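You operate a simulated robot arm through the tools that you are given. There is no shell and no other tool. Be economical: measure what you need, move in short steps, check, and stop when the job is done.

You run a simulated robot arm. Do the job below in one go: nothing can be reset, and whatever is moved stays where it is left.

TASK
Rebuild the clamp joint with the blue seal.
Fine: seal on the ferrule, end cap on the seal, clamp shut, wing nut tight.
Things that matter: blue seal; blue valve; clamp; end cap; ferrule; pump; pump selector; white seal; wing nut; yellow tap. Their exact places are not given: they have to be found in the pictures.

The check looks at the end state, three seconds after you hand in, the way a careful person would. Anything else that was tipped, shoved, dropped, spilled or broken makes it a failure. Lids that push on must go on centred and level and be pressed home; caps that screw on are set level and turned clockwise until they are tight.

THE ROBOT
A 6-joint arm with a four-finger gripper on a trunk, on a base that drives. Base frame: it is fixed to the floor where the robot stands at the start and does not move with it; the origin is under the middle of the robot, x ahead of it, y to its left, z up; the surface under the hand at the start is at about z = 740. Units: mm, degrees, N and s.
With the tool pointing down near the work surface it reaches from about 160 to 660 mm from the robot's upright axis, wherever it stands. Its first joint turns from -166.0 to 166.0 degrees. Places, roughly: blue valve [500, 1100, 800]; clamp [500, 400, 900]; ferrule [600, 300, 900]; pump [600, 500, 900]; pump selector [500, 600, 800]; wing nut [600, 200, 900]; yellow tap [500, 500, 1000]. Payload 3.43 kg.
Tool frame: the origin (TCP) lies between the finger pads and is the grasp point; the fingertips stand 30 mm ahead of it; z points along the fingers, y is the line along which they close. Largest opening 120 mm; the body of the gripper starts 85 mm behind the TCP.
Orientation is told as [roll, pitch, yaw] about the base's x, y, z axes, in that order, counted from this pose: with the fingers straight down and closing along the base's y, the tool's x points along the base's -x, its y along +y and its z along -z.

THE INTERFACE
- The arm moves only by the tool servo_tool. Its argument "motion" is a list of rows, each an object (a shift or turn left out is 0, a gripper value left out holds the last) with "travel": the shift along the base's x, y, z in mm, a list of three; "rotation": the turn, a rotation vector about the base's x, y, z in rad, a list of three. In form: [{"travel": [x, y, z], "rotation": [ax, ay, az]}, ...]. A call has 1 to 20 rows; each row shifts and turns the commanded pose from where the row before left it. "hand" is the gripper command, from -1 (shut) to 1 (fully open), values between in proportion, set as the call begins (left out, the last holds). Each row takes 0.2 s and may step no farther than 50 mm and 8.6 degrees from the row before; otherwise, or with a gripper value out of range, the whole call is refused. Where a pose cannot be reached the arm comes as near as it can. A force on the tool above 40 N (or 10 N above the force at the start of the call, whichever is more), or a blocked arm, ends the call early, and 0.2 s more pass. Each finger halts on what it meets, pressing with about 25 N; the grip force reading is that of the motor and also rises with nothing between the fingers. The clock runs only during rows and for 0.2 s after the last one: add rows that do not move to give the fingers time. It gives the time, the measured TCP pose, the force on the tool (base axes), the opening and the grip force at its end, in the units of the frame above (readings bear some noise), with the torque about the TCP (base axes, N m) and any sound that the robot's microphone picked up, and new pictures: "pictures" is both (left out), scene, wrist or none.
- Cameras (640 x 400 px; columns grow to the right, rows downward): "scene" is now at [44.4, 158.1, 1673.4]; the picture's right is [0.28, -0.96, 0.00], its down [-0.83, -0.24, -0.50] and it looks along [0.48, 0.14, -0.86] (base axes); focal length 278 px, centre (320, 200). "wrist" rides on the gripper at [71, -17, -120] in the tool frame; the picture's right is [0.23, 0.97, 0.00], its down [-0.81, 0.19, -0.55] and it looks along [-0.54, 0.13, 0.83] (tool axes); focal length 275 px, centre (320, 200).
- slide_trunk(by): slides the trunk up (or, below 0, down) by that many mm; the arm and the scene camera ride with it, the base frame stays. It gives what a move gives, with no picture.
- steer(legs): drives the robot by 1 to 6 legs, each [ahead, left, turn to the left] in mm, mm and degrees, along the robot's own axes; the way and the turn of a leg run together, so that a leg with both is an arc; at most 1500 mm and 180 degrees a leg. The arm and the cameras ride along, it lands a little off, and it stops where it bumps. It gives what a move gives, and a new picture of the scene camera.
- head_to(pan, tilt): turns the head with the scene camera to pan (to the left, within 120 degrees either way) and tilt (down, from -29 to 69), counted from straight ahead of the robot. It gives what a move gives, and a new picture of the scene camera.
- pixel_to_xyz(camera, pixels): for up to 12 pixels [column, row] of the newest picture of that camera ("zoom" is the newest enlarged one), the place [x, y, z] in the base frame of the surface seen there, good to about 2 mm. It takes no simulated time.
- zoom(camera, box): a new picture of the part [left, top, right, bottom] of that camera's present view, enlarged. It takes no simulated time.
- job_done(): hands the job in; it is judged then, once.

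Go step by step. Measure first, check grasps and placings, and put right what went wrong. The budget is 80 turns and 260 pictures, counting those below and the enlarged ones. Unless the task says otherwise, let go and move clear before handing in, and close with one line.

The tools are called after "Call:" as a command line: name --argument value ..., lists and objects as JSON in quotes. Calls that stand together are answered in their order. servo_tool: Moves the arm, as the interface text tells. Its arguments: {"type":"object","properties":{"motion":{"type":"array"},"hand":{"type":"number"},"pictures":{"type":"string","enum":["both","scene","wrist","none"]}},"required":["motion"]} The other tools are called the same way: slide_trunk (by) slides the trunk up or down; steer (legs) drives the base; head_to (pan, tilt) turns the head that bears the scene camera; pixel_to_xyz (camera, pixels) gives the place of the surface under pixels of a picture; zoom (camera, box) takes an enlarged picture of a part of a camera's view; job_done () hands the job in.

At the start:

```text
clock: 0.0
ee_pos: [482.5, 21.1, 1211.8]
tool_rot: [0.0, -0.1, 0.0]
force: [0.3, 0.4, 0.6]
moment: [-0.03, 0.0, -0.01]
opening: 120.1
grasp_force: 0.0
trunk travel left (down, up): [-200.0, 240.0]
robot x, y, heading: [0.2, -1.8, -0.0]
head pan, tilt: [16.3, 59.8]
```

scene: 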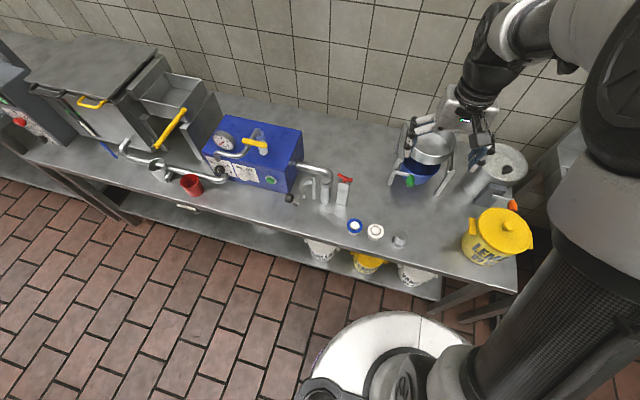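
wrist: 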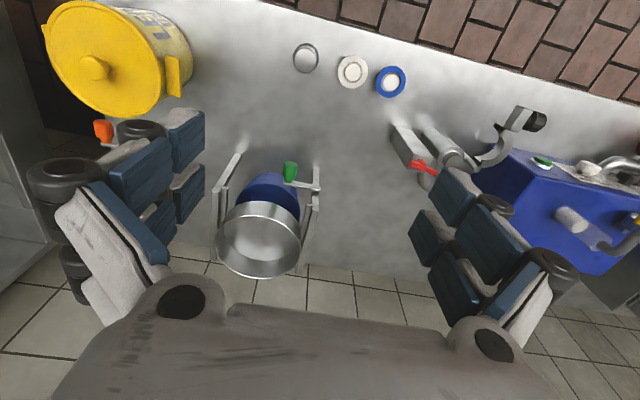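

The scene shows the blue pump at about (255,155), an open clamp/pipe at (315,180), the red-handled wing nut at (345,180), the seals at (355,226) and (376,231), and the cap at (398,241). I'll enlarge these areas.

Call:
zoom --camera "scene" --box '[270, 150, 430, 250]'

Call:
zoom --camera "scene" --box '[110, 100, 310, 225]'

Call:
zoom --camera "wrist" --box '[280, 30, 600, 230]'

Call:
pixel_to_xyz --camera "scene" --pixels '[[355, 226], [376, 231], [398, 241], [345, 178], [342, 192], [324, 195], [312, 186], [320, 170], [300, 167], [290, 198], [380, 200], [358, 215]]'

```text
4.00 times, centred on (350, 200) of scene
```

zoom: 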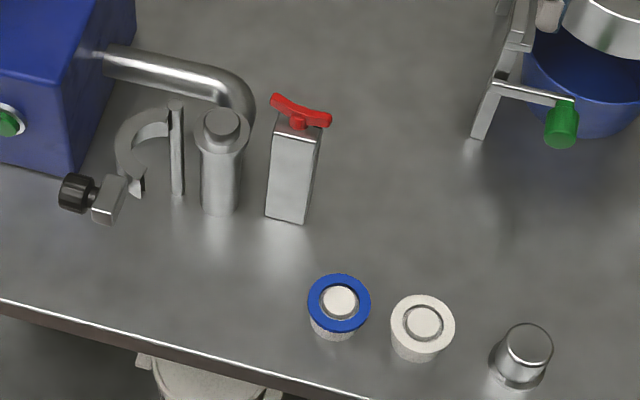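

```text
3.20 times, centred on (210, 162) of scene
```

zoom: 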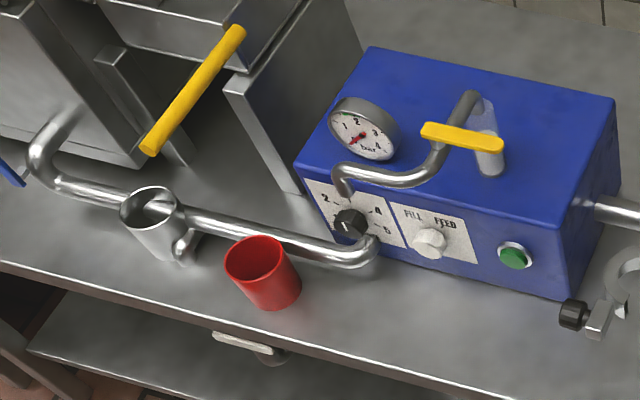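

```text
2.00 times, centred on (440, 130) of wrist
```

zoom: 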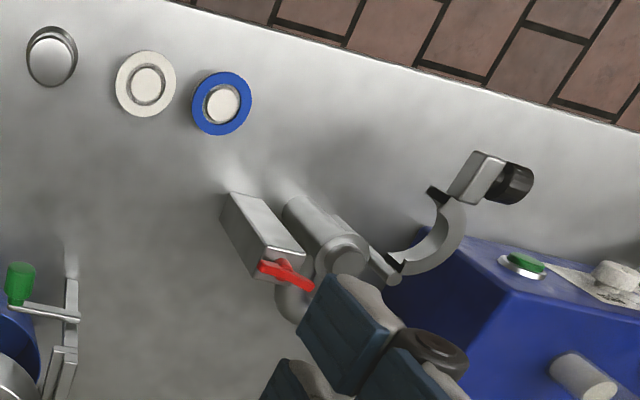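

```text
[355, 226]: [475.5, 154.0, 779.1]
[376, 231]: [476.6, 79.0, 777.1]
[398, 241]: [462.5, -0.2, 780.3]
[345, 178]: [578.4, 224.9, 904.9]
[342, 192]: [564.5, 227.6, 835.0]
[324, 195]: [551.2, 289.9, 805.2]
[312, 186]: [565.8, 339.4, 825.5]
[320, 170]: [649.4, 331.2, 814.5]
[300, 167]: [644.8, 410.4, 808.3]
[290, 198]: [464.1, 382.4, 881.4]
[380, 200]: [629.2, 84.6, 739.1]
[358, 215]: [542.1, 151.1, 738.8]
```

Seals are at about (476,154,779) blue and (476,79,777) white, the cap near (462,0,780). The open clamp, ferrule and red wing nut are near x≈570, y 225–380. I'll bring the wrist camera closer for a detailed look.

Call:
servo_tool --motion '[{"travel": [-5, 36, -10]}, {"travel": [0, 36, -20]}, {"travel": [0, 36, -20]}, {"travel": [0, 36, -20]}, {"travel": [0, 36, -20]}, {"travel": [0, 36, -20]}, {"travel": [0, 36, -20]}, {}]' --hand 0

```text
clock: 1.8
ee_pos: [476.1, 272.1, 1080.6]
tool_rot: [0.0, 0.0, 0.1]
force: [0.3, -0.2, -0.2]
moment: [0.04, 0.0, 0.0]
opening: 60.0
grasp_force: 0.1
trunk travel left (down, up): [-200.0, 240.0]
robot x, y, heading: [0.8, -2.1, -0.1]
head pan, tilt: [16.3, 59.8]
```

scene: 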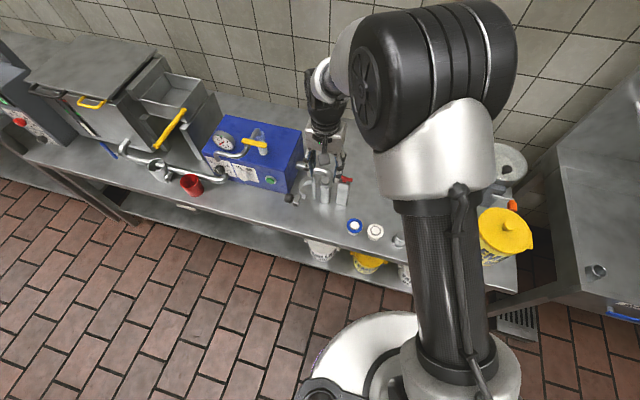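
wrist: 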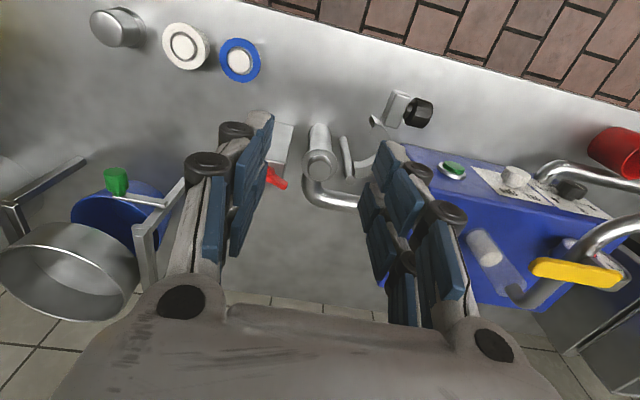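

The pieces are visible but partly hidden by the fingers; I'll enlarge them.

Call:
zoom --camera "wrist" --box '[240, 80, 460, 218]'

Call:
zoom --camera "scene" --box '[270, 150, 366, 210]'

Call:
pixel_to_xyz --camera "wrist" --pixels '[[319, 160], [318, 133], [345, 140], [350, 165], [378, 122], [395, 108], [418, 112], [390, 150], [282, 135], [278, 178], [320, 195], [365, 165]]'

```text
2.90 times, centred on (350, 149) of wrist
```

zoom: 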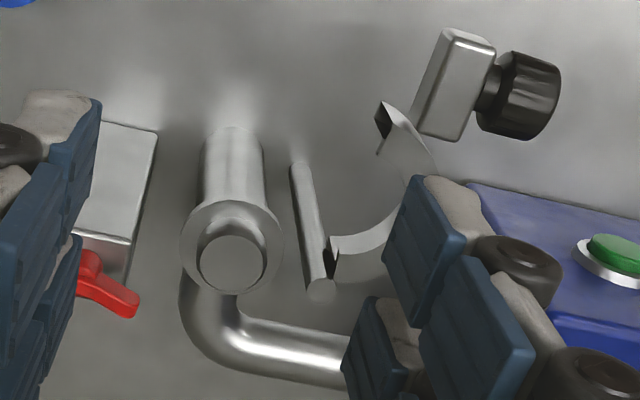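

```text
6.67 times, centred on (318, 180) of scene
```

zoom: 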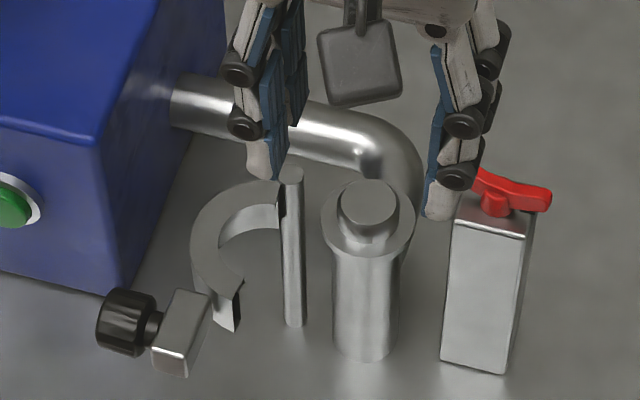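

```text
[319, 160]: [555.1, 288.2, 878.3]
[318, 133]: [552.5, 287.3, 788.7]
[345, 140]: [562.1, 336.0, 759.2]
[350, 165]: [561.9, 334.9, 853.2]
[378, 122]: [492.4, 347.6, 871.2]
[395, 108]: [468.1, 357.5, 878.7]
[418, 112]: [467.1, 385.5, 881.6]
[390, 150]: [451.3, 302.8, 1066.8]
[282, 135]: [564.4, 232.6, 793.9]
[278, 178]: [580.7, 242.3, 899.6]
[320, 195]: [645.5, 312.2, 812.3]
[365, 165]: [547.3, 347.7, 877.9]
```

The clamp is a half-ring hinged on the post at (562,335), with a black-knobbed handle near (467,385,881). The red wing nut sits on a block at about (578,232,905). Next I'll measure the seals and cap closely.

Call:
zoom --camera "wrist" --box '[80, 0, 272, 120]'

Call:
servo_tool --motion '[{"travel": [-30, -30, -20]}, {"travel": [-30, -30, -20]}, {"travel": [-20, -30, -20]}, {"travel": [-20, -30, -20]}, {}]' --hand 1

```text
3.33 times, centred on (176, 60) of wrist
```

zoom: 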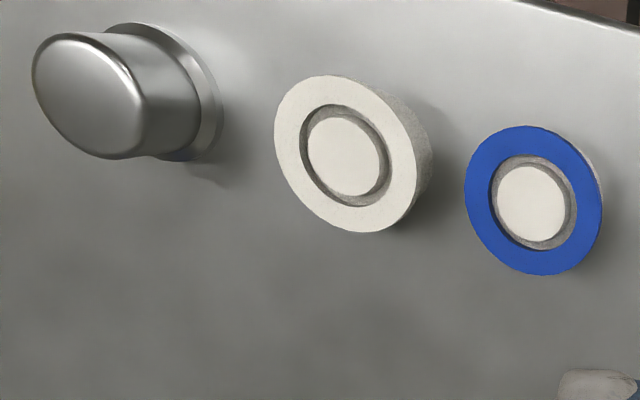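

```text
clock: 3.0
ee_pos: [377.3, 152.9, 1003.9]
tool_rot: [0.0, 0.0, 0.0]
force: [0.9, -0.4, 0.6]
moment: [-0.01, -0.03, 0.01]
opening: 120.1
grasp_force: 0.1
trunk travel left (down, up): [-200.0, 240.0]
robot x, y, heading: [-0.7, 1.5, -0.3]
head pan, tilt: [16.3, 59.8]
```

scene: 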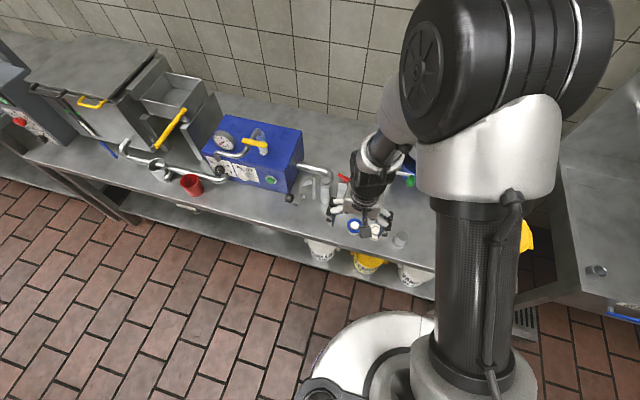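
wrist: 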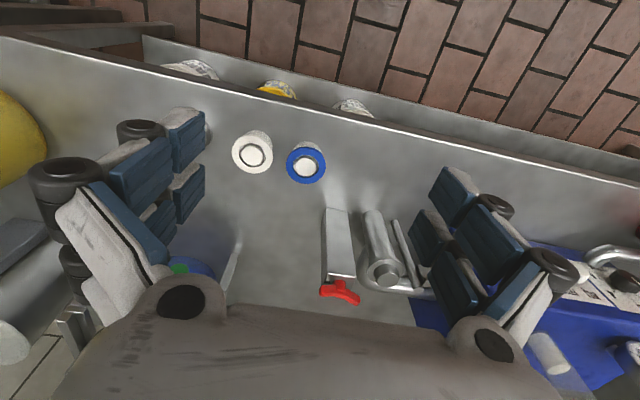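

Good view of the blue seal at (306,163). I'll measure its rim and its stand.

Call:
zoom --camera "wrist" --box '[226, 120, 354, 200]'

Call:
zoom --camera "wrist" --box '[300, 190, 460, 310]'

Call:
pixel_to_xyz --camera "wrist" --pixels '[[306, 165], [289, 163], [324, 165], [306, 181], [307, 147], [306, 178], [291, 178], [307, 144], [332, 168], [340, 290], [325, 292], [357, 296]]'

```text
5.00 times, centred on (290, 160) of wrist
```

zoom: 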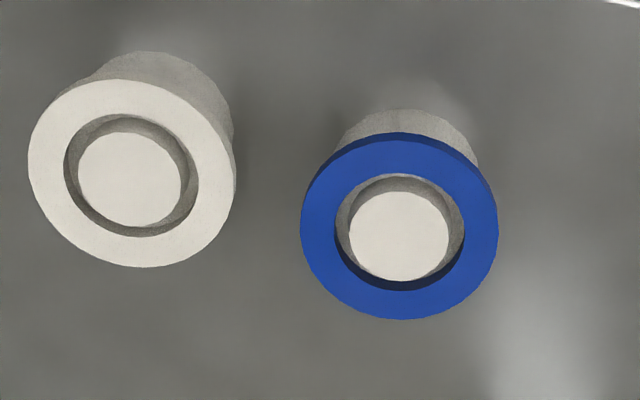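

```text
3.33 times, centred on (380, 250) of wrist
```

zoom: 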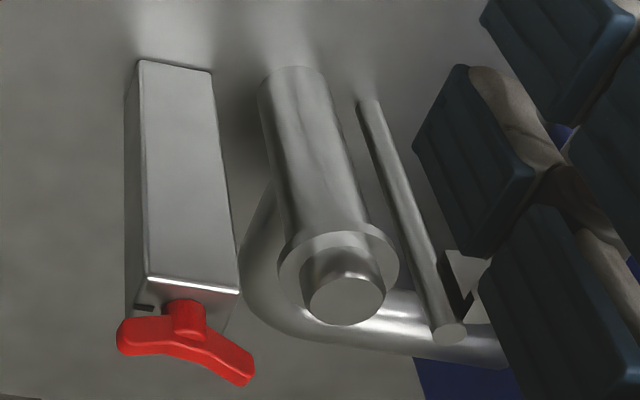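

```text
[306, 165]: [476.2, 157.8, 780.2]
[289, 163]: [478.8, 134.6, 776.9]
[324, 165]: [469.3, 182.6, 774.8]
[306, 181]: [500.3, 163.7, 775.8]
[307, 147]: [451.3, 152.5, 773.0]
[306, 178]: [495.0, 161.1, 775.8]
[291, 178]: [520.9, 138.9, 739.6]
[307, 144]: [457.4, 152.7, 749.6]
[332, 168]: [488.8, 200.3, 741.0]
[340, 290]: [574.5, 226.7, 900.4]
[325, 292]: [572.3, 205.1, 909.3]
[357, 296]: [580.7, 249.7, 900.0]
```

I'll measure the ferrule's spigot and flange in the enlarged picture.

Call:
pixel_to_xyz --camera "zoom" --pixels '[[347, 300], [312, 298], [382, 296], [346, 322], [345, 276], [292, 262], [390, 262], [340, 240], [448, 332], [165, 335], [190, 285], [300, 80]]'

Call:
zoom --camera "wrist" --box '[274, 140, 338, 190]'

```text
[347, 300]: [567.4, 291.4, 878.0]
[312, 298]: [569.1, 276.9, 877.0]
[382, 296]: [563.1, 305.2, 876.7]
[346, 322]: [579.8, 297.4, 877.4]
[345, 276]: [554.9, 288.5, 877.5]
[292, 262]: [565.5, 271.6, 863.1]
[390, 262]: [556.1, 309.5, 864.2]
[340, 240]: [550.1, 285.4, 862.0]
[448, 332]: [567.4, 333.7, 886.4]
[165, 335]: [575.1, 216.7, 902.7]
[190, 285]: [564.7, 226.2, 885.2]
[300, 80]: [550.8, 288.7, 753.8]
```

```text
8.00 times, centred on (306, 165) of wrist
```

zoom: 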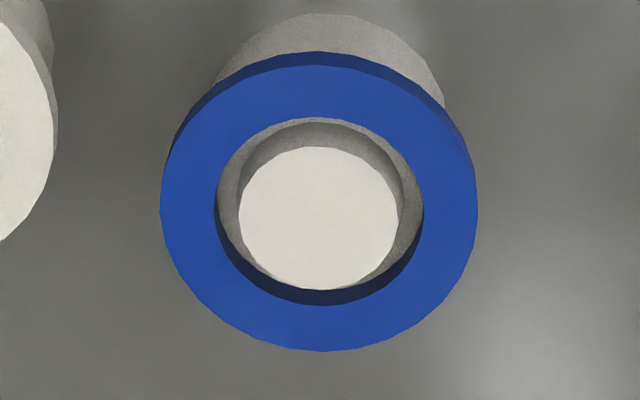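

Spigot centre is ≈(567.5,291.5), top 877.5, on a flange at ≈863. Now the seal dimensions from the enlarged picture.

Call:
pixel_to_xyz --camera "zoom" --pixels '[[168, 210], [470, 210], [322, 72], [322, 345], [322, 110], [322, 308], [210, 210], [428, 210], [322, 215], [245, 210], [393, 210], [330, 30]]'

Call:
pixel_to_xyz --camera "scene" --pixels '[[398, 238], [402, 240]]'

```text
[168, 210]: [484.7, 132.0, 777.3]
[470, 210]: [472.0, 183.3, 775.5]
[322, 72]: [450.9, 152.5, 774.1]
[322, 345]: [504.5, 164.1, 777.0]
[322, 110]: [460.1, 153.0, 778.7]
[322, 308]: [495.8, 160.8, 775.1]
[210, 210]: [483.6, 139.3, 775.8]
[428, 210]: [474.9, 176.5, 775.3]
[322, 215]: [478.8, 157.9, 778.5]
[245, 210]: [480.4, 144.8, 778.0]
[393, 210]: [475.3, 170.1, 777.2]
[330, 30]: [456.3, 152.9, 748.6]
```

```text
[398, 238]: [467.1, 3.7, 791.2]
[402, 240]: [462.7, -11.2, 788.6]
```

Blue seal: centre ≈(477.8,158), top ≈776.5, outer ≈54, inner ≈36. The hinge post sits close to the ferrule at +y, so I'll grip with fingers closing along x. I'll yaw the tool 90° above the seal.

Call:
servo_tool --motion '[{"travel": [10, 0, -6], "rotation": [0, 0, 0.1428]}, {"travel": [10, 0, -6], "rotation": [0, 0, 0.1428]}, {"travel": [10, 0, -6], "rotation": [0, 0, 0.1428]}, {"travel": [10, 0, -6], "rotation": [0, 0, 0.1428]}, {"travel": [10, 0, -6], "rotation": [0, 0, 0.1428]}, {"travel": [10, 0, -6], "rotation": [0, 0, 0.1428]}, {"travel": [10, 0, -6], "rotation": [0, 0, 0.1428]}, {"travel": [10, 0, -6], "rotation": [0, 0, 0.1428]}, {"travel": [10, 0, -6], "rotation": [0, 0, 0.1428]}, {"travel": [10, 0, -6], "rotation": [0, 0, 0.1428]}, {"travel": [0.5, 5, -4], "rotation": [0, 0, 0.1428]}, {}]' --hand 0.25

```text
clock: 5.6
ee_pos: [478.4, 157.0, 936.9]
tool_rot: [0.0, 0.0, 90.1]
force: [-0.5, 0.1, 0.4]
moment: [0.0, -0.03, -0.03]
opening: 75.0
grasp_force: 0.0
trunk travel left (down, up): [-200.0, 240.0]
robot x, y, heading: [0.7, -0.9, 0.1]
head pan, tilt: [16.3, 59.8]
```

scene: 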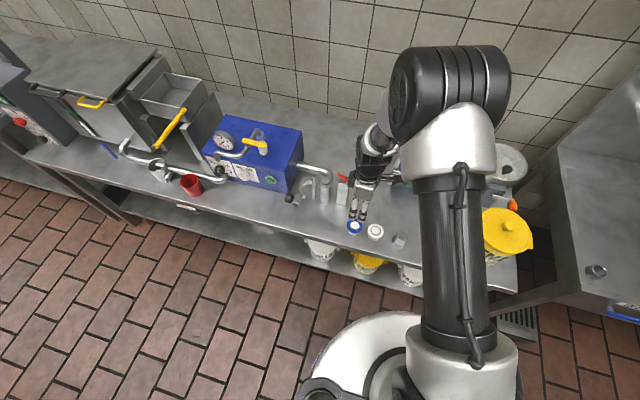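
wrist: 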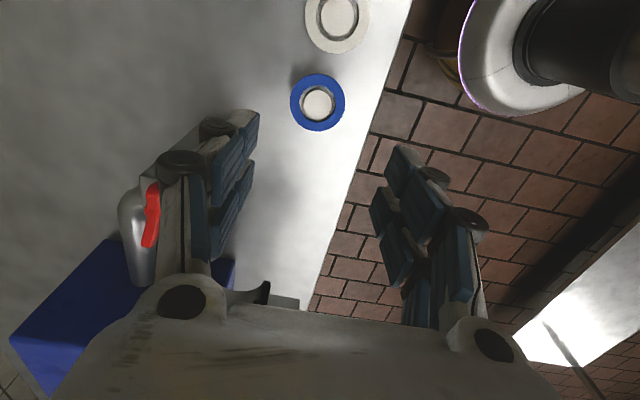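

The seal is at (317,101) in the wrist view, between the fingers. I'll re-measure it while descending.

Call:
pixel_to_xyz --camera "wrist" --pixels '[[293, 102], [342, 101], [317, 76], [317, 127], [317, 103]]'

Call:
servo_tool --motion '[{"travel": [0, 0.5, -35]}, {"travel": [0, 0, -35]}, {"travel": [0, 0, -35]}, {}]'

```text
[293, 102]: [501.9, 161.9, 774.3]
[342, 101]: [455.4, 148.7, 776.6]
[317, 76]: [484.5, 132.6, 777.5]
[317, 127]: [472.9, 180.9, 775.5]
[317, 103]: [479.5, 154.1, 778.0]
```

```text
clock: 6.6
ee_pos: [477.0, 158.6, 833.6]
tool_rot: [0.0, 0.0, 90.0]
force: [-0.3, 0.1, 0.4]
moment: [0.01, 0.01, 0.01]
opening: 75.1
grasp_force: 0.1
trunk travel left (down, up): [-200.0, 240.0]
robot x, y, heading: [0.7, -0.4, -0.2]
head pan, tilt: [16.3, 59.8]
```

scene: 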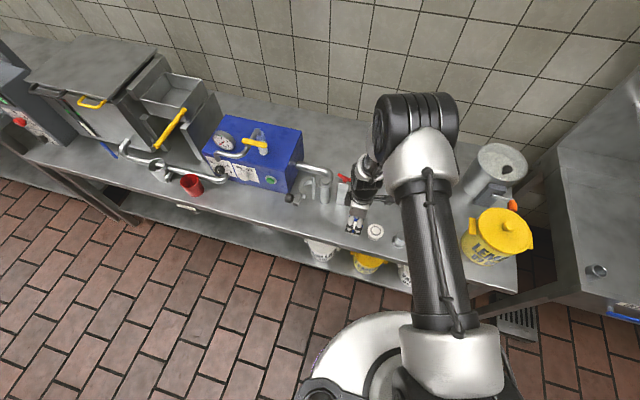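
wrist: 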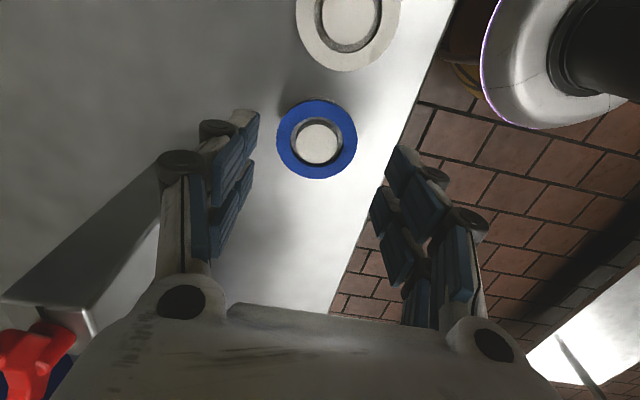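

Seal centred at ≈(478.5,157). I'll descend to have the tips just below the seal, then close.

Call:
servo_tool --motion '[{"travel": [1.3, -0.8, -18]}, {"travel": [0, 0, -17.5]}, {}]' --pictures "wrist"

Call:
servo_tool --motion '[{}, {}, {}, {}]' --hand -0.2 --pictures "wrist"

```text
clock: 7.4
ee_pos: [479.1, 158.1, 797.5]
tool_rot: [0.0, -0.1, 90.0]
force: [0.1, 0.3, 1.2]
moment: [-0.01, 0.02, 0.03]
opening: 74.9
grasp_force: 0.0
trunk travel left (down, up): [-200.0, 240.0]
robot x, y, heading: [4.8, 2.1, -0.2]
head pan, tilt: [16.3, 59.8]
```

wrist: 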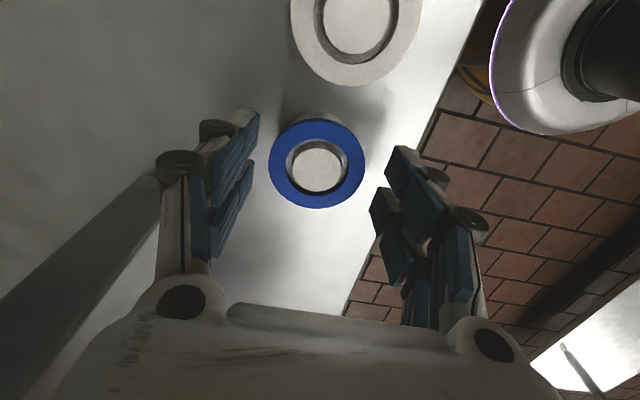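

```text
clock: 8.4
ee_pos: [478.1, 157.4, 798.2]
tool_rot: [0.1, -0.1, 90.0]
force: [0.6, -0.3, 0.0]
moment: [-0.03, 0.01, -0.01]
opening: 51.4
grasp_force: 25.1
trunk travel left (down, up): [-200.0, 240.0]
robot x, y, heading: [-1.3, -4.8, 0.2]
head pan, tilt: [16.3, 59.8]
```

wrist: 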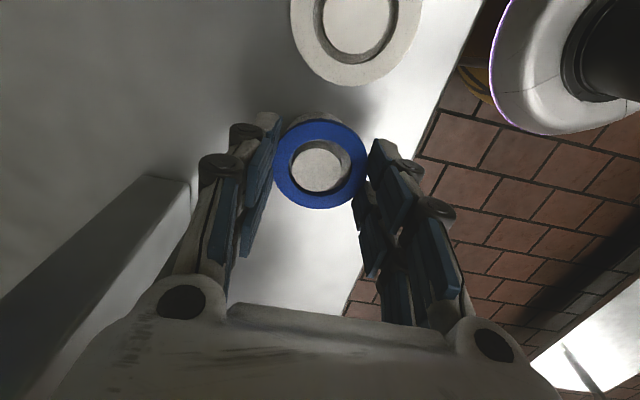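

The gripper has stopped at 51.4 mm on the seal with 25 N. I'll lift and check.

Call:
servo_tool --motion '[{"travel": [0, 0, 10]}, {"travel": [0, 0, 20]}, {"travel": [0, 0, 40]}, {"travel": [0, 0, 40]}, {"travel": [0, 0, 35]}, {}]' --pictures "wrist"

Call:
zoom --camera "wrist" --box '[224, 90, 416, 210]'

```text
clock: 9.8
ee_pos: [480.1, 156.9, 941.2]
tool_rot: [0.0, 0.0, 90.0]
force: [0.0, 1.0, 0.8]
moment: [-0.03, 0.0, 0.02]
opening: 51.5
grasp_force: 25.0
trunk travel left (down, up): [-200.0, 240.0]
robot x, y, heading: [1.2, 4.2, -0.1]
head pan, tilt: [16.3, 59.8]
```

wrist: 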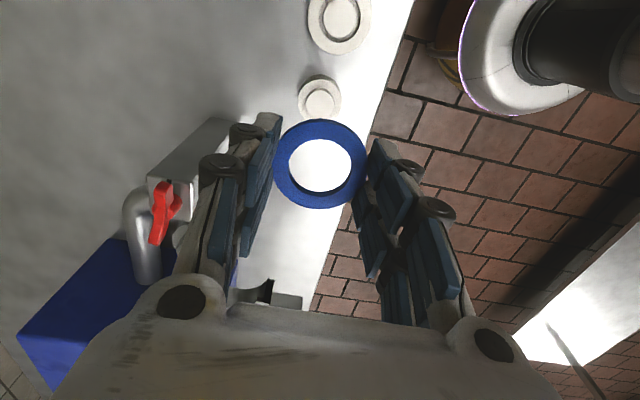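

```text
3.33 times, centred on (320, 150) of wrist
```

zoom: 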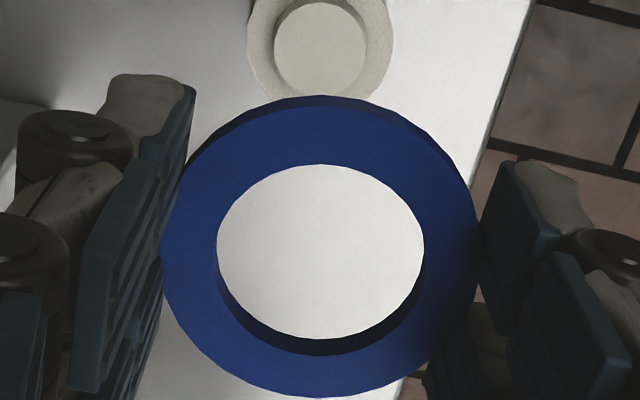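

The seal is held level. I'll measure its place relative to the TCP.

Call:
pixel_to_xyz --camera "zoom" --pixels '[[190, 250], [450, 250], [322, 115], [322, 380], [322, 155], [322, 350]]'

Call:
pixel_to_xyz --camera "scene" --pixels '[[325, 178], [322, 181]]'

```text
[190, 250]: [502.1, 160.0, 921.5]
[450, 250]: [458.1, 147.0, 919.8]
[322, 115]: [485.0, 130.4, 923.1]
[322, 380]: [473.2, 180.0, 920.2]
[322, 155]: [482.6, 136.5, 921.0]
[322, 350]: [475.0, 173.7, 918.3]
```

```text
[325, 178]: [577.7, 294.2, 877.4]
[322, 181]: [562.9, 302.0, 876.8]
```

Seal centre ≈TCP+(−0.5,−1.7), its top 20.5 below the TCP. I'll raise, pass over the wing nut, and hover over the ferrule.

Call:
servo_tool --motion '[{"travel": [0, 0, 40]}, {"travel": [22, 34, 0]}, {"travel": [22, 34, 0]}, {"travel": [22, 34, 0]}, {"travel": [22, 34, 0]}, {"travel": [0, 0, -35]}, {}]'

Call:
zoom --camera "wrist" --box '[200, 60, 440, 210]'

Call:
zoom --camera "scene" --box '[270, 140, 366, 200]'

```text
clock: 11.4
ee_pos: [566.3, 295.2, 946.7]
tool_rot: [0.0, 0.0, 90.0]
force: [-0.1, -0.2, -0.5]
moment: [-0.04, 0.0, 0.03]
opening: 51.6
grasp_force: 24.9
trunk travel left (down, up): [-200.0, 240.0]
robot x, y, heading: [2.2, -1.0, 0.1]
head pan, tilt: [16.3, 59.8]
```

scene: 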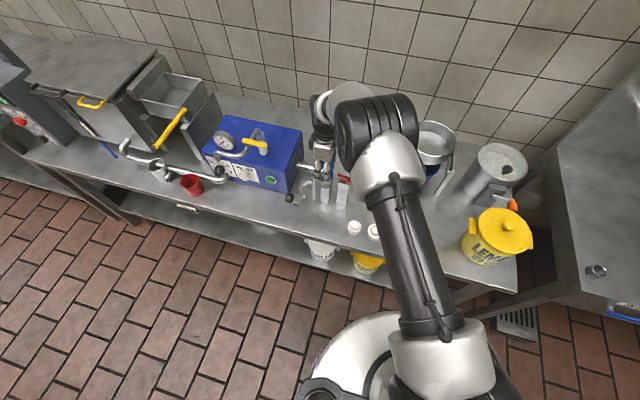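
wrist: 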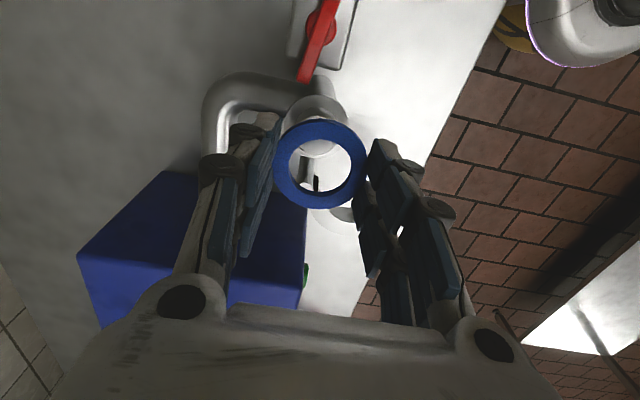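

```text
2.67 times, centred on (320, 135) of wrist
```

zoom: 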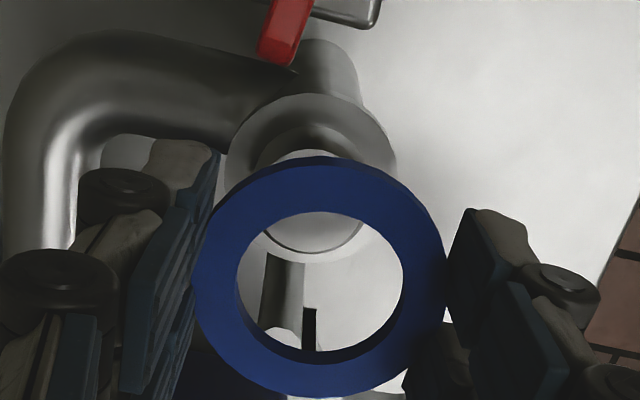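

```text
6.67 times, centred on (318, 170) of scene
```

zoom: 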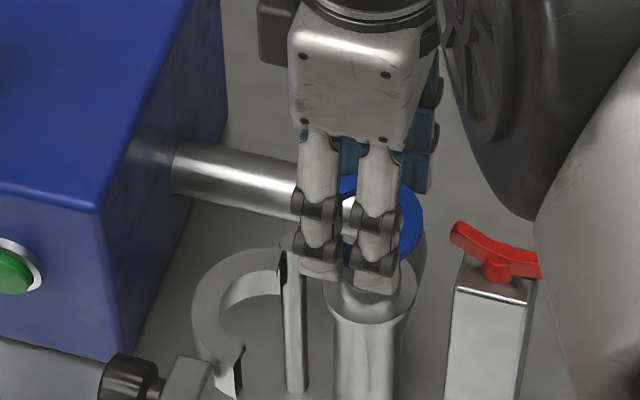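

The seal hovers over the spigot. The fingers look wide compared with the hinge post, so I'll measure the fingertip edges and parts.

Call:
pixel_to_xyz --camera "zoom" --pixels '[[302, 268], [335, 268], [356, 280], [395, 285], [320, 268], [376, 282], [318, 180], [380, 180], [290, 255], [345, 220]]'

Call:
pixel_to_xyz --camera "wrist" --pixels '[[277, 160], [364, 165], [320, 125], [320, 205], [320, 133], [320, 198], [320, 106], [287, 110], [343, 115]]'

```text
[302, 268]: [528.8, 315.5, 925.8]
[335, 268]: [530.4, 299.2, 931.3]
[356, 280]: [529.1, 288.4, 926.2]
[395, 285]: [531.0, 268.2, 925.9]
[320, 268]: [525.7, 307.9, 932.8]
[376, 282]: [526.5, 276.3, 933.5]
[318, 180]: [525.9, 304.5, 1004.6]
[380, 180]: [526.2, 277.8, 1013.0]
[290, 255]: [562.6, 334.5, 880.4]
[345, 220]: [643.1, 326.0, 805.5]
```

```text
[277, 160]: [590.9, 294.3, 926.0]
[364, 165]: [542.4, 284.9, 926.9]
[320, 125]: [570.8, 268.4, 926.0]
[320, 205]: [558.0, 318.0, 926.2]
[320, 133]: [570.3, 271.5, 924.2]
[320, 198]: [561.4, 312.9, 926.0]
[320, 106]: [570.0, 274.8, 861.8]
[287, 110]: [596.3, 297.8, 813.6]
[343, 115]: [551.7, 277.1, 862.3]
```

Seal centre ≈(566.7,293.2) versus spigot (567.4,291.3). Correct by (+0.7,−1.8) and descend most of the way.

Call:
servo_tool --motion '[{"travel": [0.7, -1.8, -10]}, {"travel": [0, 0, -20]}, {"travel": [0, 0, -8]}, {}]' --pictures "wrist"

Call:
zoom --camera "wrist" --box '[224, 90, 416, 210]'

Call:
zoom --camera "scene" --box '[286, 150, 350, 200]'

```text
clock: 12.4
ee_pos: [568.8, 293.2, 908.8]
tool_rot: [0.0, 0.0, 90.0]
force: [-0.3, -0.8, 0.0]
moment: [-0.01, 0.0, 0.02]
opening: 51.5
grasp_force: 25.6
trunk travel left (down, up): [-200.0, 240.0]
robot x, y, heading: [2.1, -2.4, 0.0]
head pan, tilt: [16.3, 59.8]
```

wrist: 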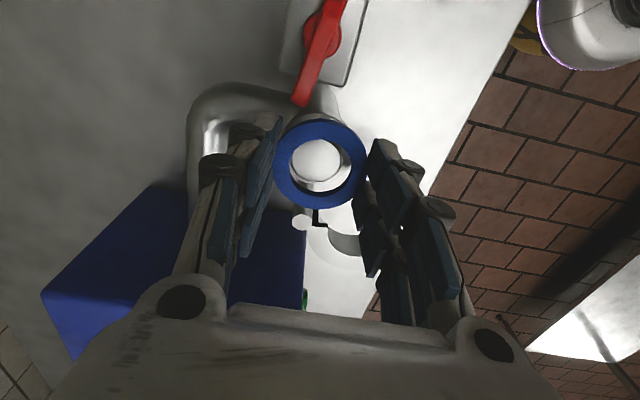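

```text
3.33 times, centred on (320, 150) of wrist
```

zoom: 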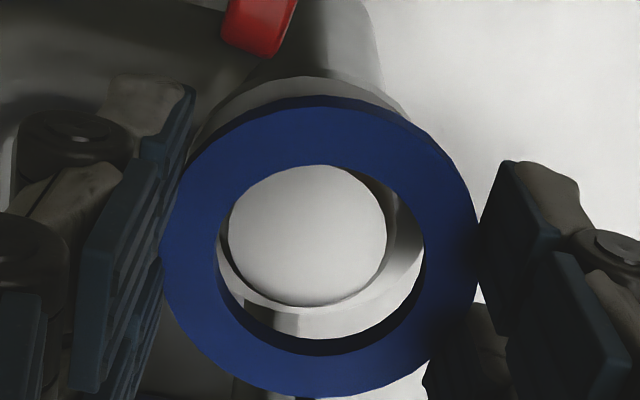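

```text
8.00 times, centred on (318, 175) of scene
```

zoom: 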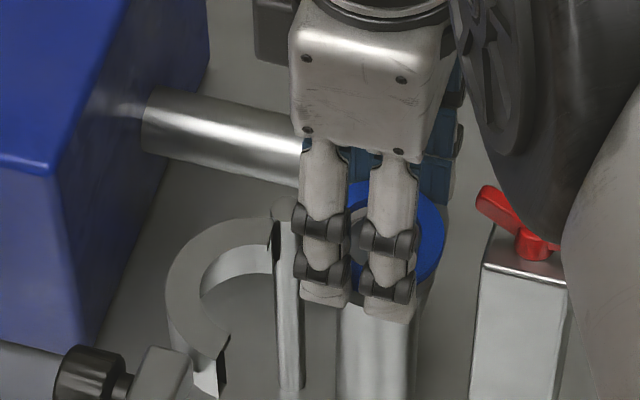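

Spigot top seen through the ring; I'll measure both to fine-align.

Call:
zoom --camera "wrist" --box '[256, 105, 384, 215]'

Call:
pixel_to_xyz --camera "wrist" --pixels '[[315, 160], [295, 158], [333, 158], [314, 141], [314, 179], [279, 164], [360, 164], [320, 123], [320, 206]]'

```text
3.64 times, centred on (320, 160) of wrist
```

zoom: 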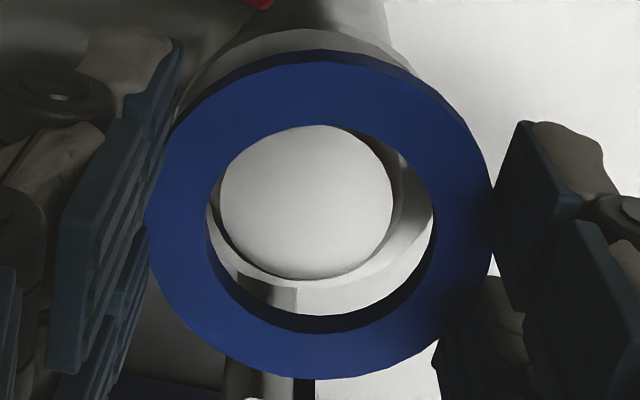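

```text
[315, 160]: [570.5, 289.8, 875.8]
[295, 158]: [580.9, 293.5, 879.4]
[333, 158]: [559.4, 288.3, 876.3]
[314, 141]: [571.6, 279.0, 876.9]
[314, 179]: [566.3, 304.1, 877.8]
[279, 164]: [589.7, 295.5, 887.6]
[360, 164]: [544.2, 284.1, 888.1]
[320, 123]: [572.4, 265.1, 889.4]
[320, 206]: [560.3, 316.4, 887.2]
```

Spigot ≈(569.4,291.4), seal ≈(566.7,290.8): shift (+2.4,+0.5), then lower until the ring is around the spigot.

Call:
servo_tool --motion '[{"travel": [2.4, 0.5, 0]}, {"travel": [0, 0, -6]}, {"travel": [0, 0, -5]}, {"travel": [0, 0, -5]}, {}]' --pictures "wrist"

Call:
zoom --camera "wrist" --box '[256, 105, 384, 215]'

```text
clock: 13.6
ee_pos: [570.0, 294.4, 892.7]
tool_rot: [0.0, 0.0, 89.9]
force: [-0.6, -0.4, -0.9]
moment: [0.03, -0.03, 0.03]
opening: 51.6
grasp_force: 25.4
trunk travel left (down, up): [-200.0, 240.0]
robot x, y, heading: [2.5, 0.3, 0.3]
head pan, tilt: [16.3, 59.8]
```

wrist: 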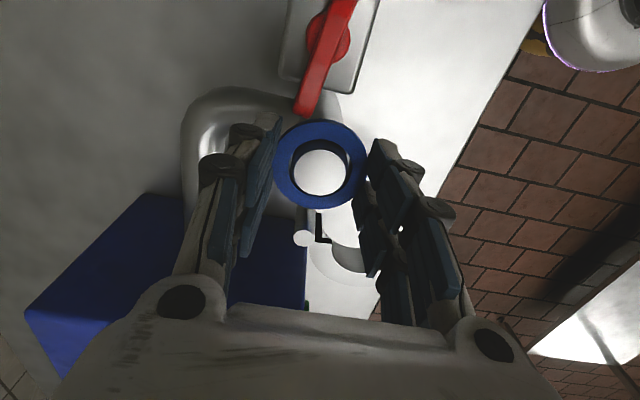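

```text
3.64 times, centred on (320, 160) of wrist
```

zoom: 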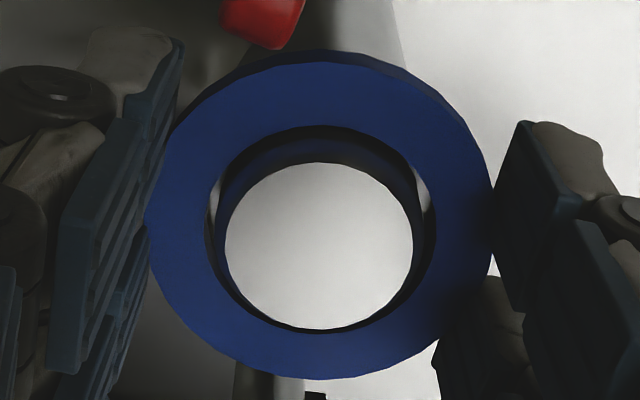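

The ring is concentric around the spigot. Lower until it touches, then release gently.

Call:
servo_tool --motion '[{"travel": [0, 0, -1.5]}, {"travel": [0, 0, -1]}, {}]' --pictures "none"

Call:
servo_tool --motion '[{}, {}, {}]' --hand 0.08 --pictures "wrist"

Call:
zoom --camera "wrist" --box '[256, 105, 384, 215]'

```text
clock: 14.4
ee_pos: [570.1, 291.8, 890.2]
tool_rot: [0.0, 0.2, 90.1]
force: [0.2, 0.5, -0.7]
moment: [-0.03, -0.01, -0.01]
opening: 51.5
grasp_force: 25.1
trunk travel left (down, up): [-200.0, 240.0]
robot x, y, heading: [-0.9, -1.8, -0.1]
head pan, tilt: [16.3, 59.8]
```

```text
clock: 15.2
ee_pos: [571.0, 291.2, 889.6]
tool_rot: [0.0, 0.0, 90.1]
force: [-0.1, -0.2, -0.1]
moment: [0.03, -0.04, 0.0]
opening: 64.7
grasp_force: 0.0
trunk travel left (down, up): [-200.0, 240.0]
robot x, y, heading: [-1.3, -0.8, -0.1]
head pan, tilt: [16.3, 59.8]
```

wrist: 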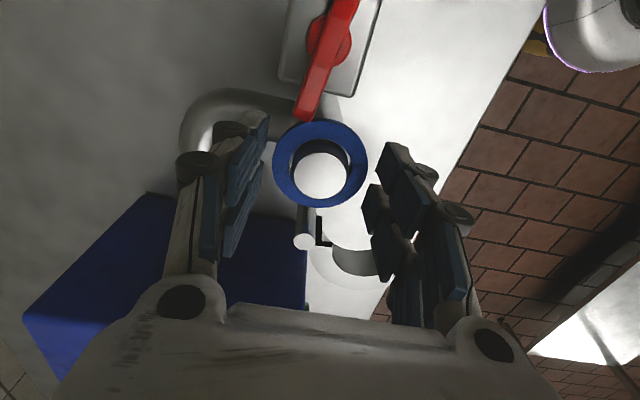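

```text
3.64 times, centred on (320, 160) of wrist
```

zoom: 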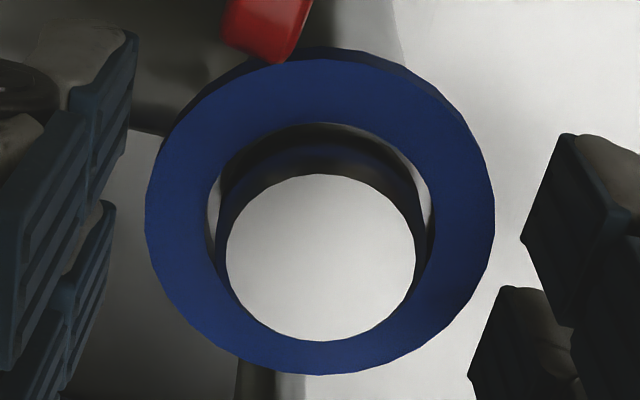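

Seal is seated on the ferrule. I'll rise and go over to the end cap.

Call:
servo_tool --motion '[{"travel": [0, 0, 40]}, {"travel": [0, 0, 50]}, {"travel": [-15, -42, 0]}, {"travel": [-15, -42, 0]}, {"travel": [-15, -42, 0]}, {"travel": [-15, -42, 0]}, {"travel": [-15, -42, 0]}, {"travel": [-15, -42, 0]}, {"travel": [-16, -42, 0]}, {"travel": [0, 0, -30]}, {}]' --hand 0.08

Call:
zoom --camera "scene" --box '[270, 150, 366, 210]'

Call:
zoom --camera "wrist" --box '[240, 20, 400, 120]'

```text
clock: 17.6
ee_pos: [464.4, -2.3, 949.4]
tool_rot: [-0.1, -0.1, 90.0]
force: [-0.3, 0.3, -0.6]
moment: [0.0, -0.03, 0.03]
opening: 64.9
grasp_force: 0.0
trunk travel left (down, up): [-200.0, 240.0]
robot x, y, heading: [-4.0, -1.0, 0.2]
head pan, tilt: [16.3, 59.8]
```

scene: 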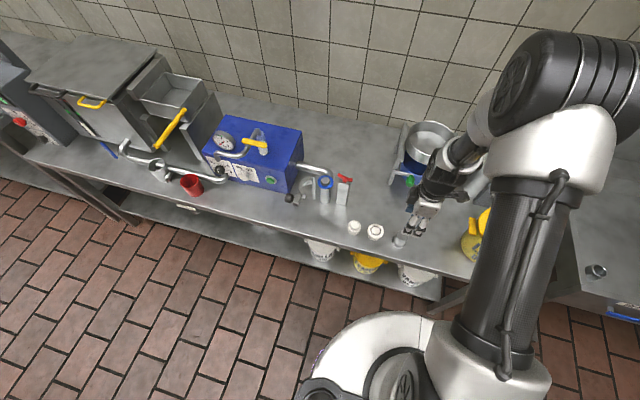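
wrist: 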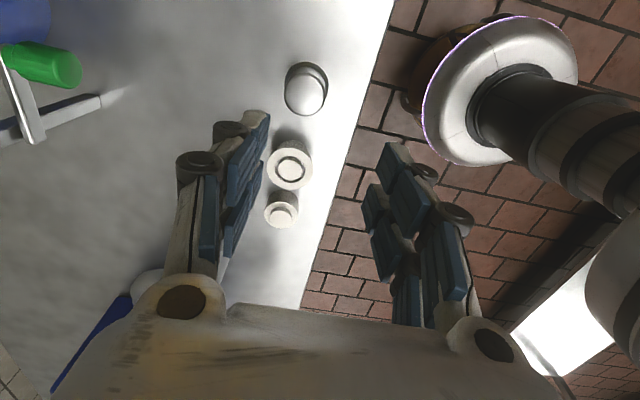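

```text
6.67 times, centred on (318, 180) of scene
```

zoom: 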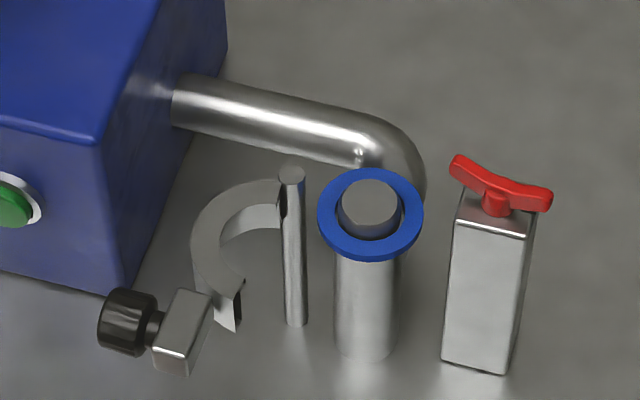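

```text
4.00 times, centred on (320, 70) of wrist
```

zoom: 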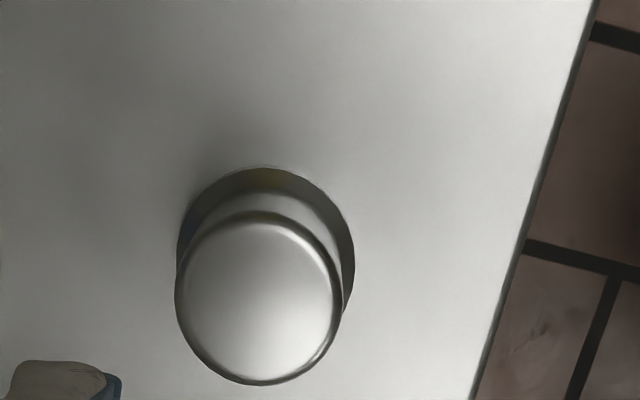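

The seal sits flat on the ferrule. Now measuring the end cap in the wrist zoom.

Call:
pixel_to_xyz --camera "zoom" --pixels '[[258, 300], [185, 290], [332, 300], [258, 228], [258, 375], [265, 174], [348, 250], [185, 240], [262, 205], [265, 150], [400, 300]]'

Call:
zoom --camera "scene" --box '[360, 210, 424, 260]'

```text
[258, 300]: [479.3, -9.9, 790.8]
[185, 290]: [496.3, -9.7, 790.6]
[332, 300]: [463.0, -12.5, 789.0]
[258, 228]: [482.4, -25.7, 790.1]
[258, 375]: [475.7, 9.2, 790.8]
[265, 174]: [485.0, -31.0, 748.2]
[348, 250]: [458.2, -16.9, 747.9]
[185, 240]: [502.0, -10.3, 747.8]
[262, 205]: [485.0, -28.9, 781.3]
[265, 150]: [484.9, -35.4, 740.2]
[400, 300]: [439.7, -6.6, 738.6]
```

```text
8.00 times, centred on (392, 235) of scene
```

zoom: 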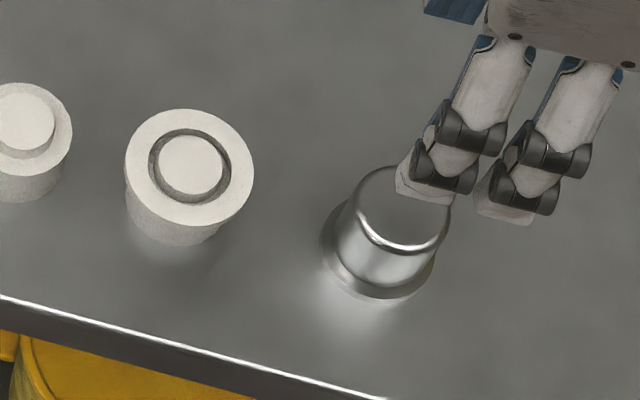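

Cap: dome centre ≈(479.3,−9), ∅≈36, top 791, flange ≈748–740. I'll descend around the dome.

Call:
servo_tool --motion '[{"travel": [15, -6.7, 0]}, {"travel": [0, 0, -45]}, {"travel": [0, 0, -45]}, {"travel": [0, 0, -20]}, {}]' --pictures "wrist"

Call:
zoom --camera "wrist" --box '[224, 70, 416, 190]'

```text
clock: 18.8
ee_pos: [480.2, -7.0, 839.2]
tool_rot: [0.0, 0.1, 90.0]
force: [0.7, -0.1, -0.1]
moment: [0.01, 0.02, -0.01]
opening: 64.7
grasp_force: 0.1
trunk travel left (down, up): [-200.0, 240.0]
robot x, y, heading: [2.0, -3.9, 0.2]
head pan, tilt: [16.3, 59.8]
```

wrist: 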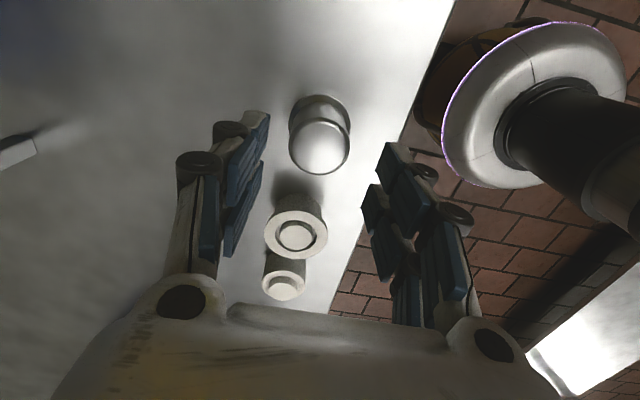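

```text
3.33 times, centred on (320, 130) of wrist
```

zoom: 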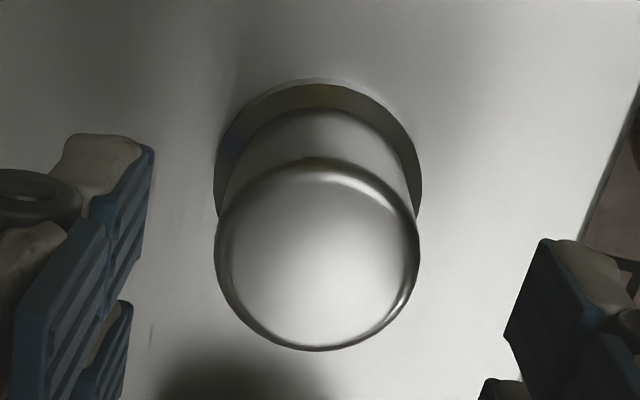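

Call:
pixel_to_xyz --camera "zoom" --pixels '[[225, 255], [412, 255], [318, 175], [318, 342], [318, 86], [218, 170], [418, 170]]'

Call:
servo_tool --motion '[{"travel": [0, 0, -26]}, {"travel": [0, 0, -26]}, {}]' --pictures "wrist"

```text
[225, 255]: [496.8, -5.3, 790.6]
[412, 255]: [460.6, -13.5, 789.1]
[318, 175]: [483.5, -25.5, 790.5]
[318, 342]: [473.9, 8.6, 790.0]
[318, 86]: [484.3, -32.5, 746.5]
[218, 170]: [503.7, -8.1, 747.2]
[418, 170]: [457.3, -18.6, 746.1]
```

```text
clock: 19.6
ee_pos: [479.9, -8.1, 788.1]
tool_rot: [-0.2, 0.1, 90.0]
force: [-0.5, 0.1, 0.8]
moment: [-0.02, 0.03, 0.01]
opening: 64.6
grasp_force: 0.1
trunk travel left (down, up): [-200.0, 240.0]
robot x, y, heading: [0.6, 1.5, 0.1]
head pan, tilt: [16.3, 59.8]
```

wrist: 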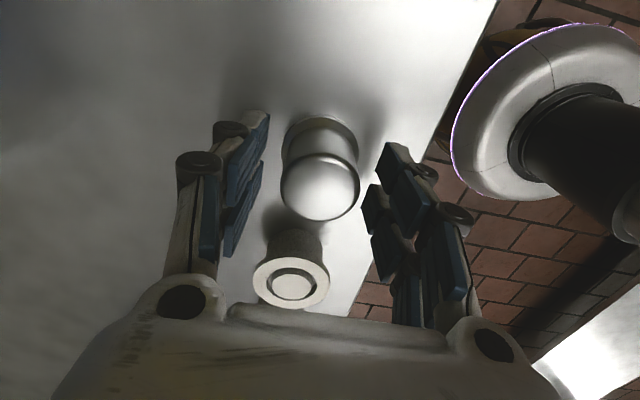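

The dome, centred ≈(478.8,−8.7), lies between the pads. Close.

Call:
servo_tool --motion '[{"travel": [-0.8, -0.6, 0]}, {}, {}, {}, {}]' --hand -0.55 --pictures "none"

Call:
servo_tool --motion '[{"travel": [0, 0, 10]}, {"travel": [0, 0, 30]}, {"travel": [0, 0, 50]}, {"travel": [0, 0, 50]}, {"travel": [0, 0, 50]}, {}]' --pictures "wrist"

Call:
zoom --camera "wrist" --box '[224, 90, 416, 230]'

```text
clock: 20.8
ee_pos: [479.6, -8.0, 788.7]
tool_rot: [0.1, 0.0, 90.0]
force: [-0.9, -0.7, 0.2]
moment: [-0.08, -0.01, 0.01]
opening: 40.2
grasp_force: 24.8
trunk travel left (down, up): [-200.0, 240.0]
robot x, y, heading: [0.1, -2.8, 0.1]
head pan, tilt: [16.3, 59.8]
```

```text
clock: 22.2
ee_pos: [479.0, -10.3, 979.3]
tool_rot: [0.0, 0.1, 89.9]
force: [0.3, -0.1, -0.9]
moment: [0.02, 0.0, 0.03]
opening: 40.3
grasp_force: 24.5
trunk travel left (down, up): [-200.0, 240.0]
robot x, y, heading: [-2.8, 0.5, 0.1]
head pan, tilt: [16.3, 59.8]
```

wrist: 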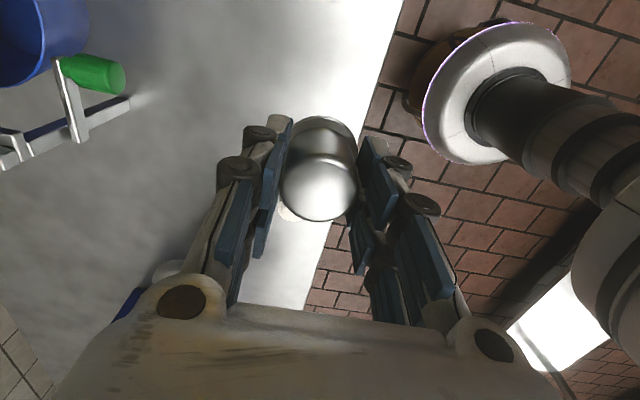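

```text
2.86 times, centred on (320, 160) of wrist
```

zoom: 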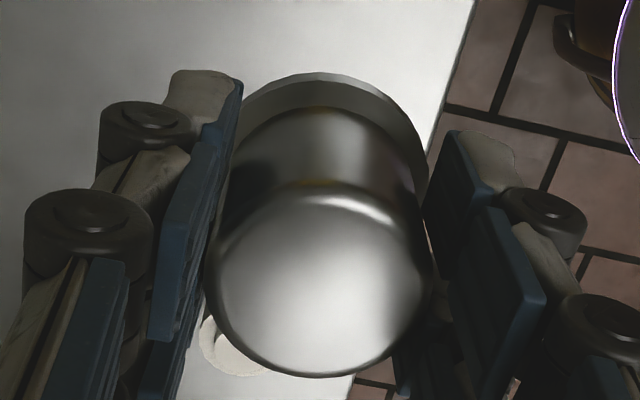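

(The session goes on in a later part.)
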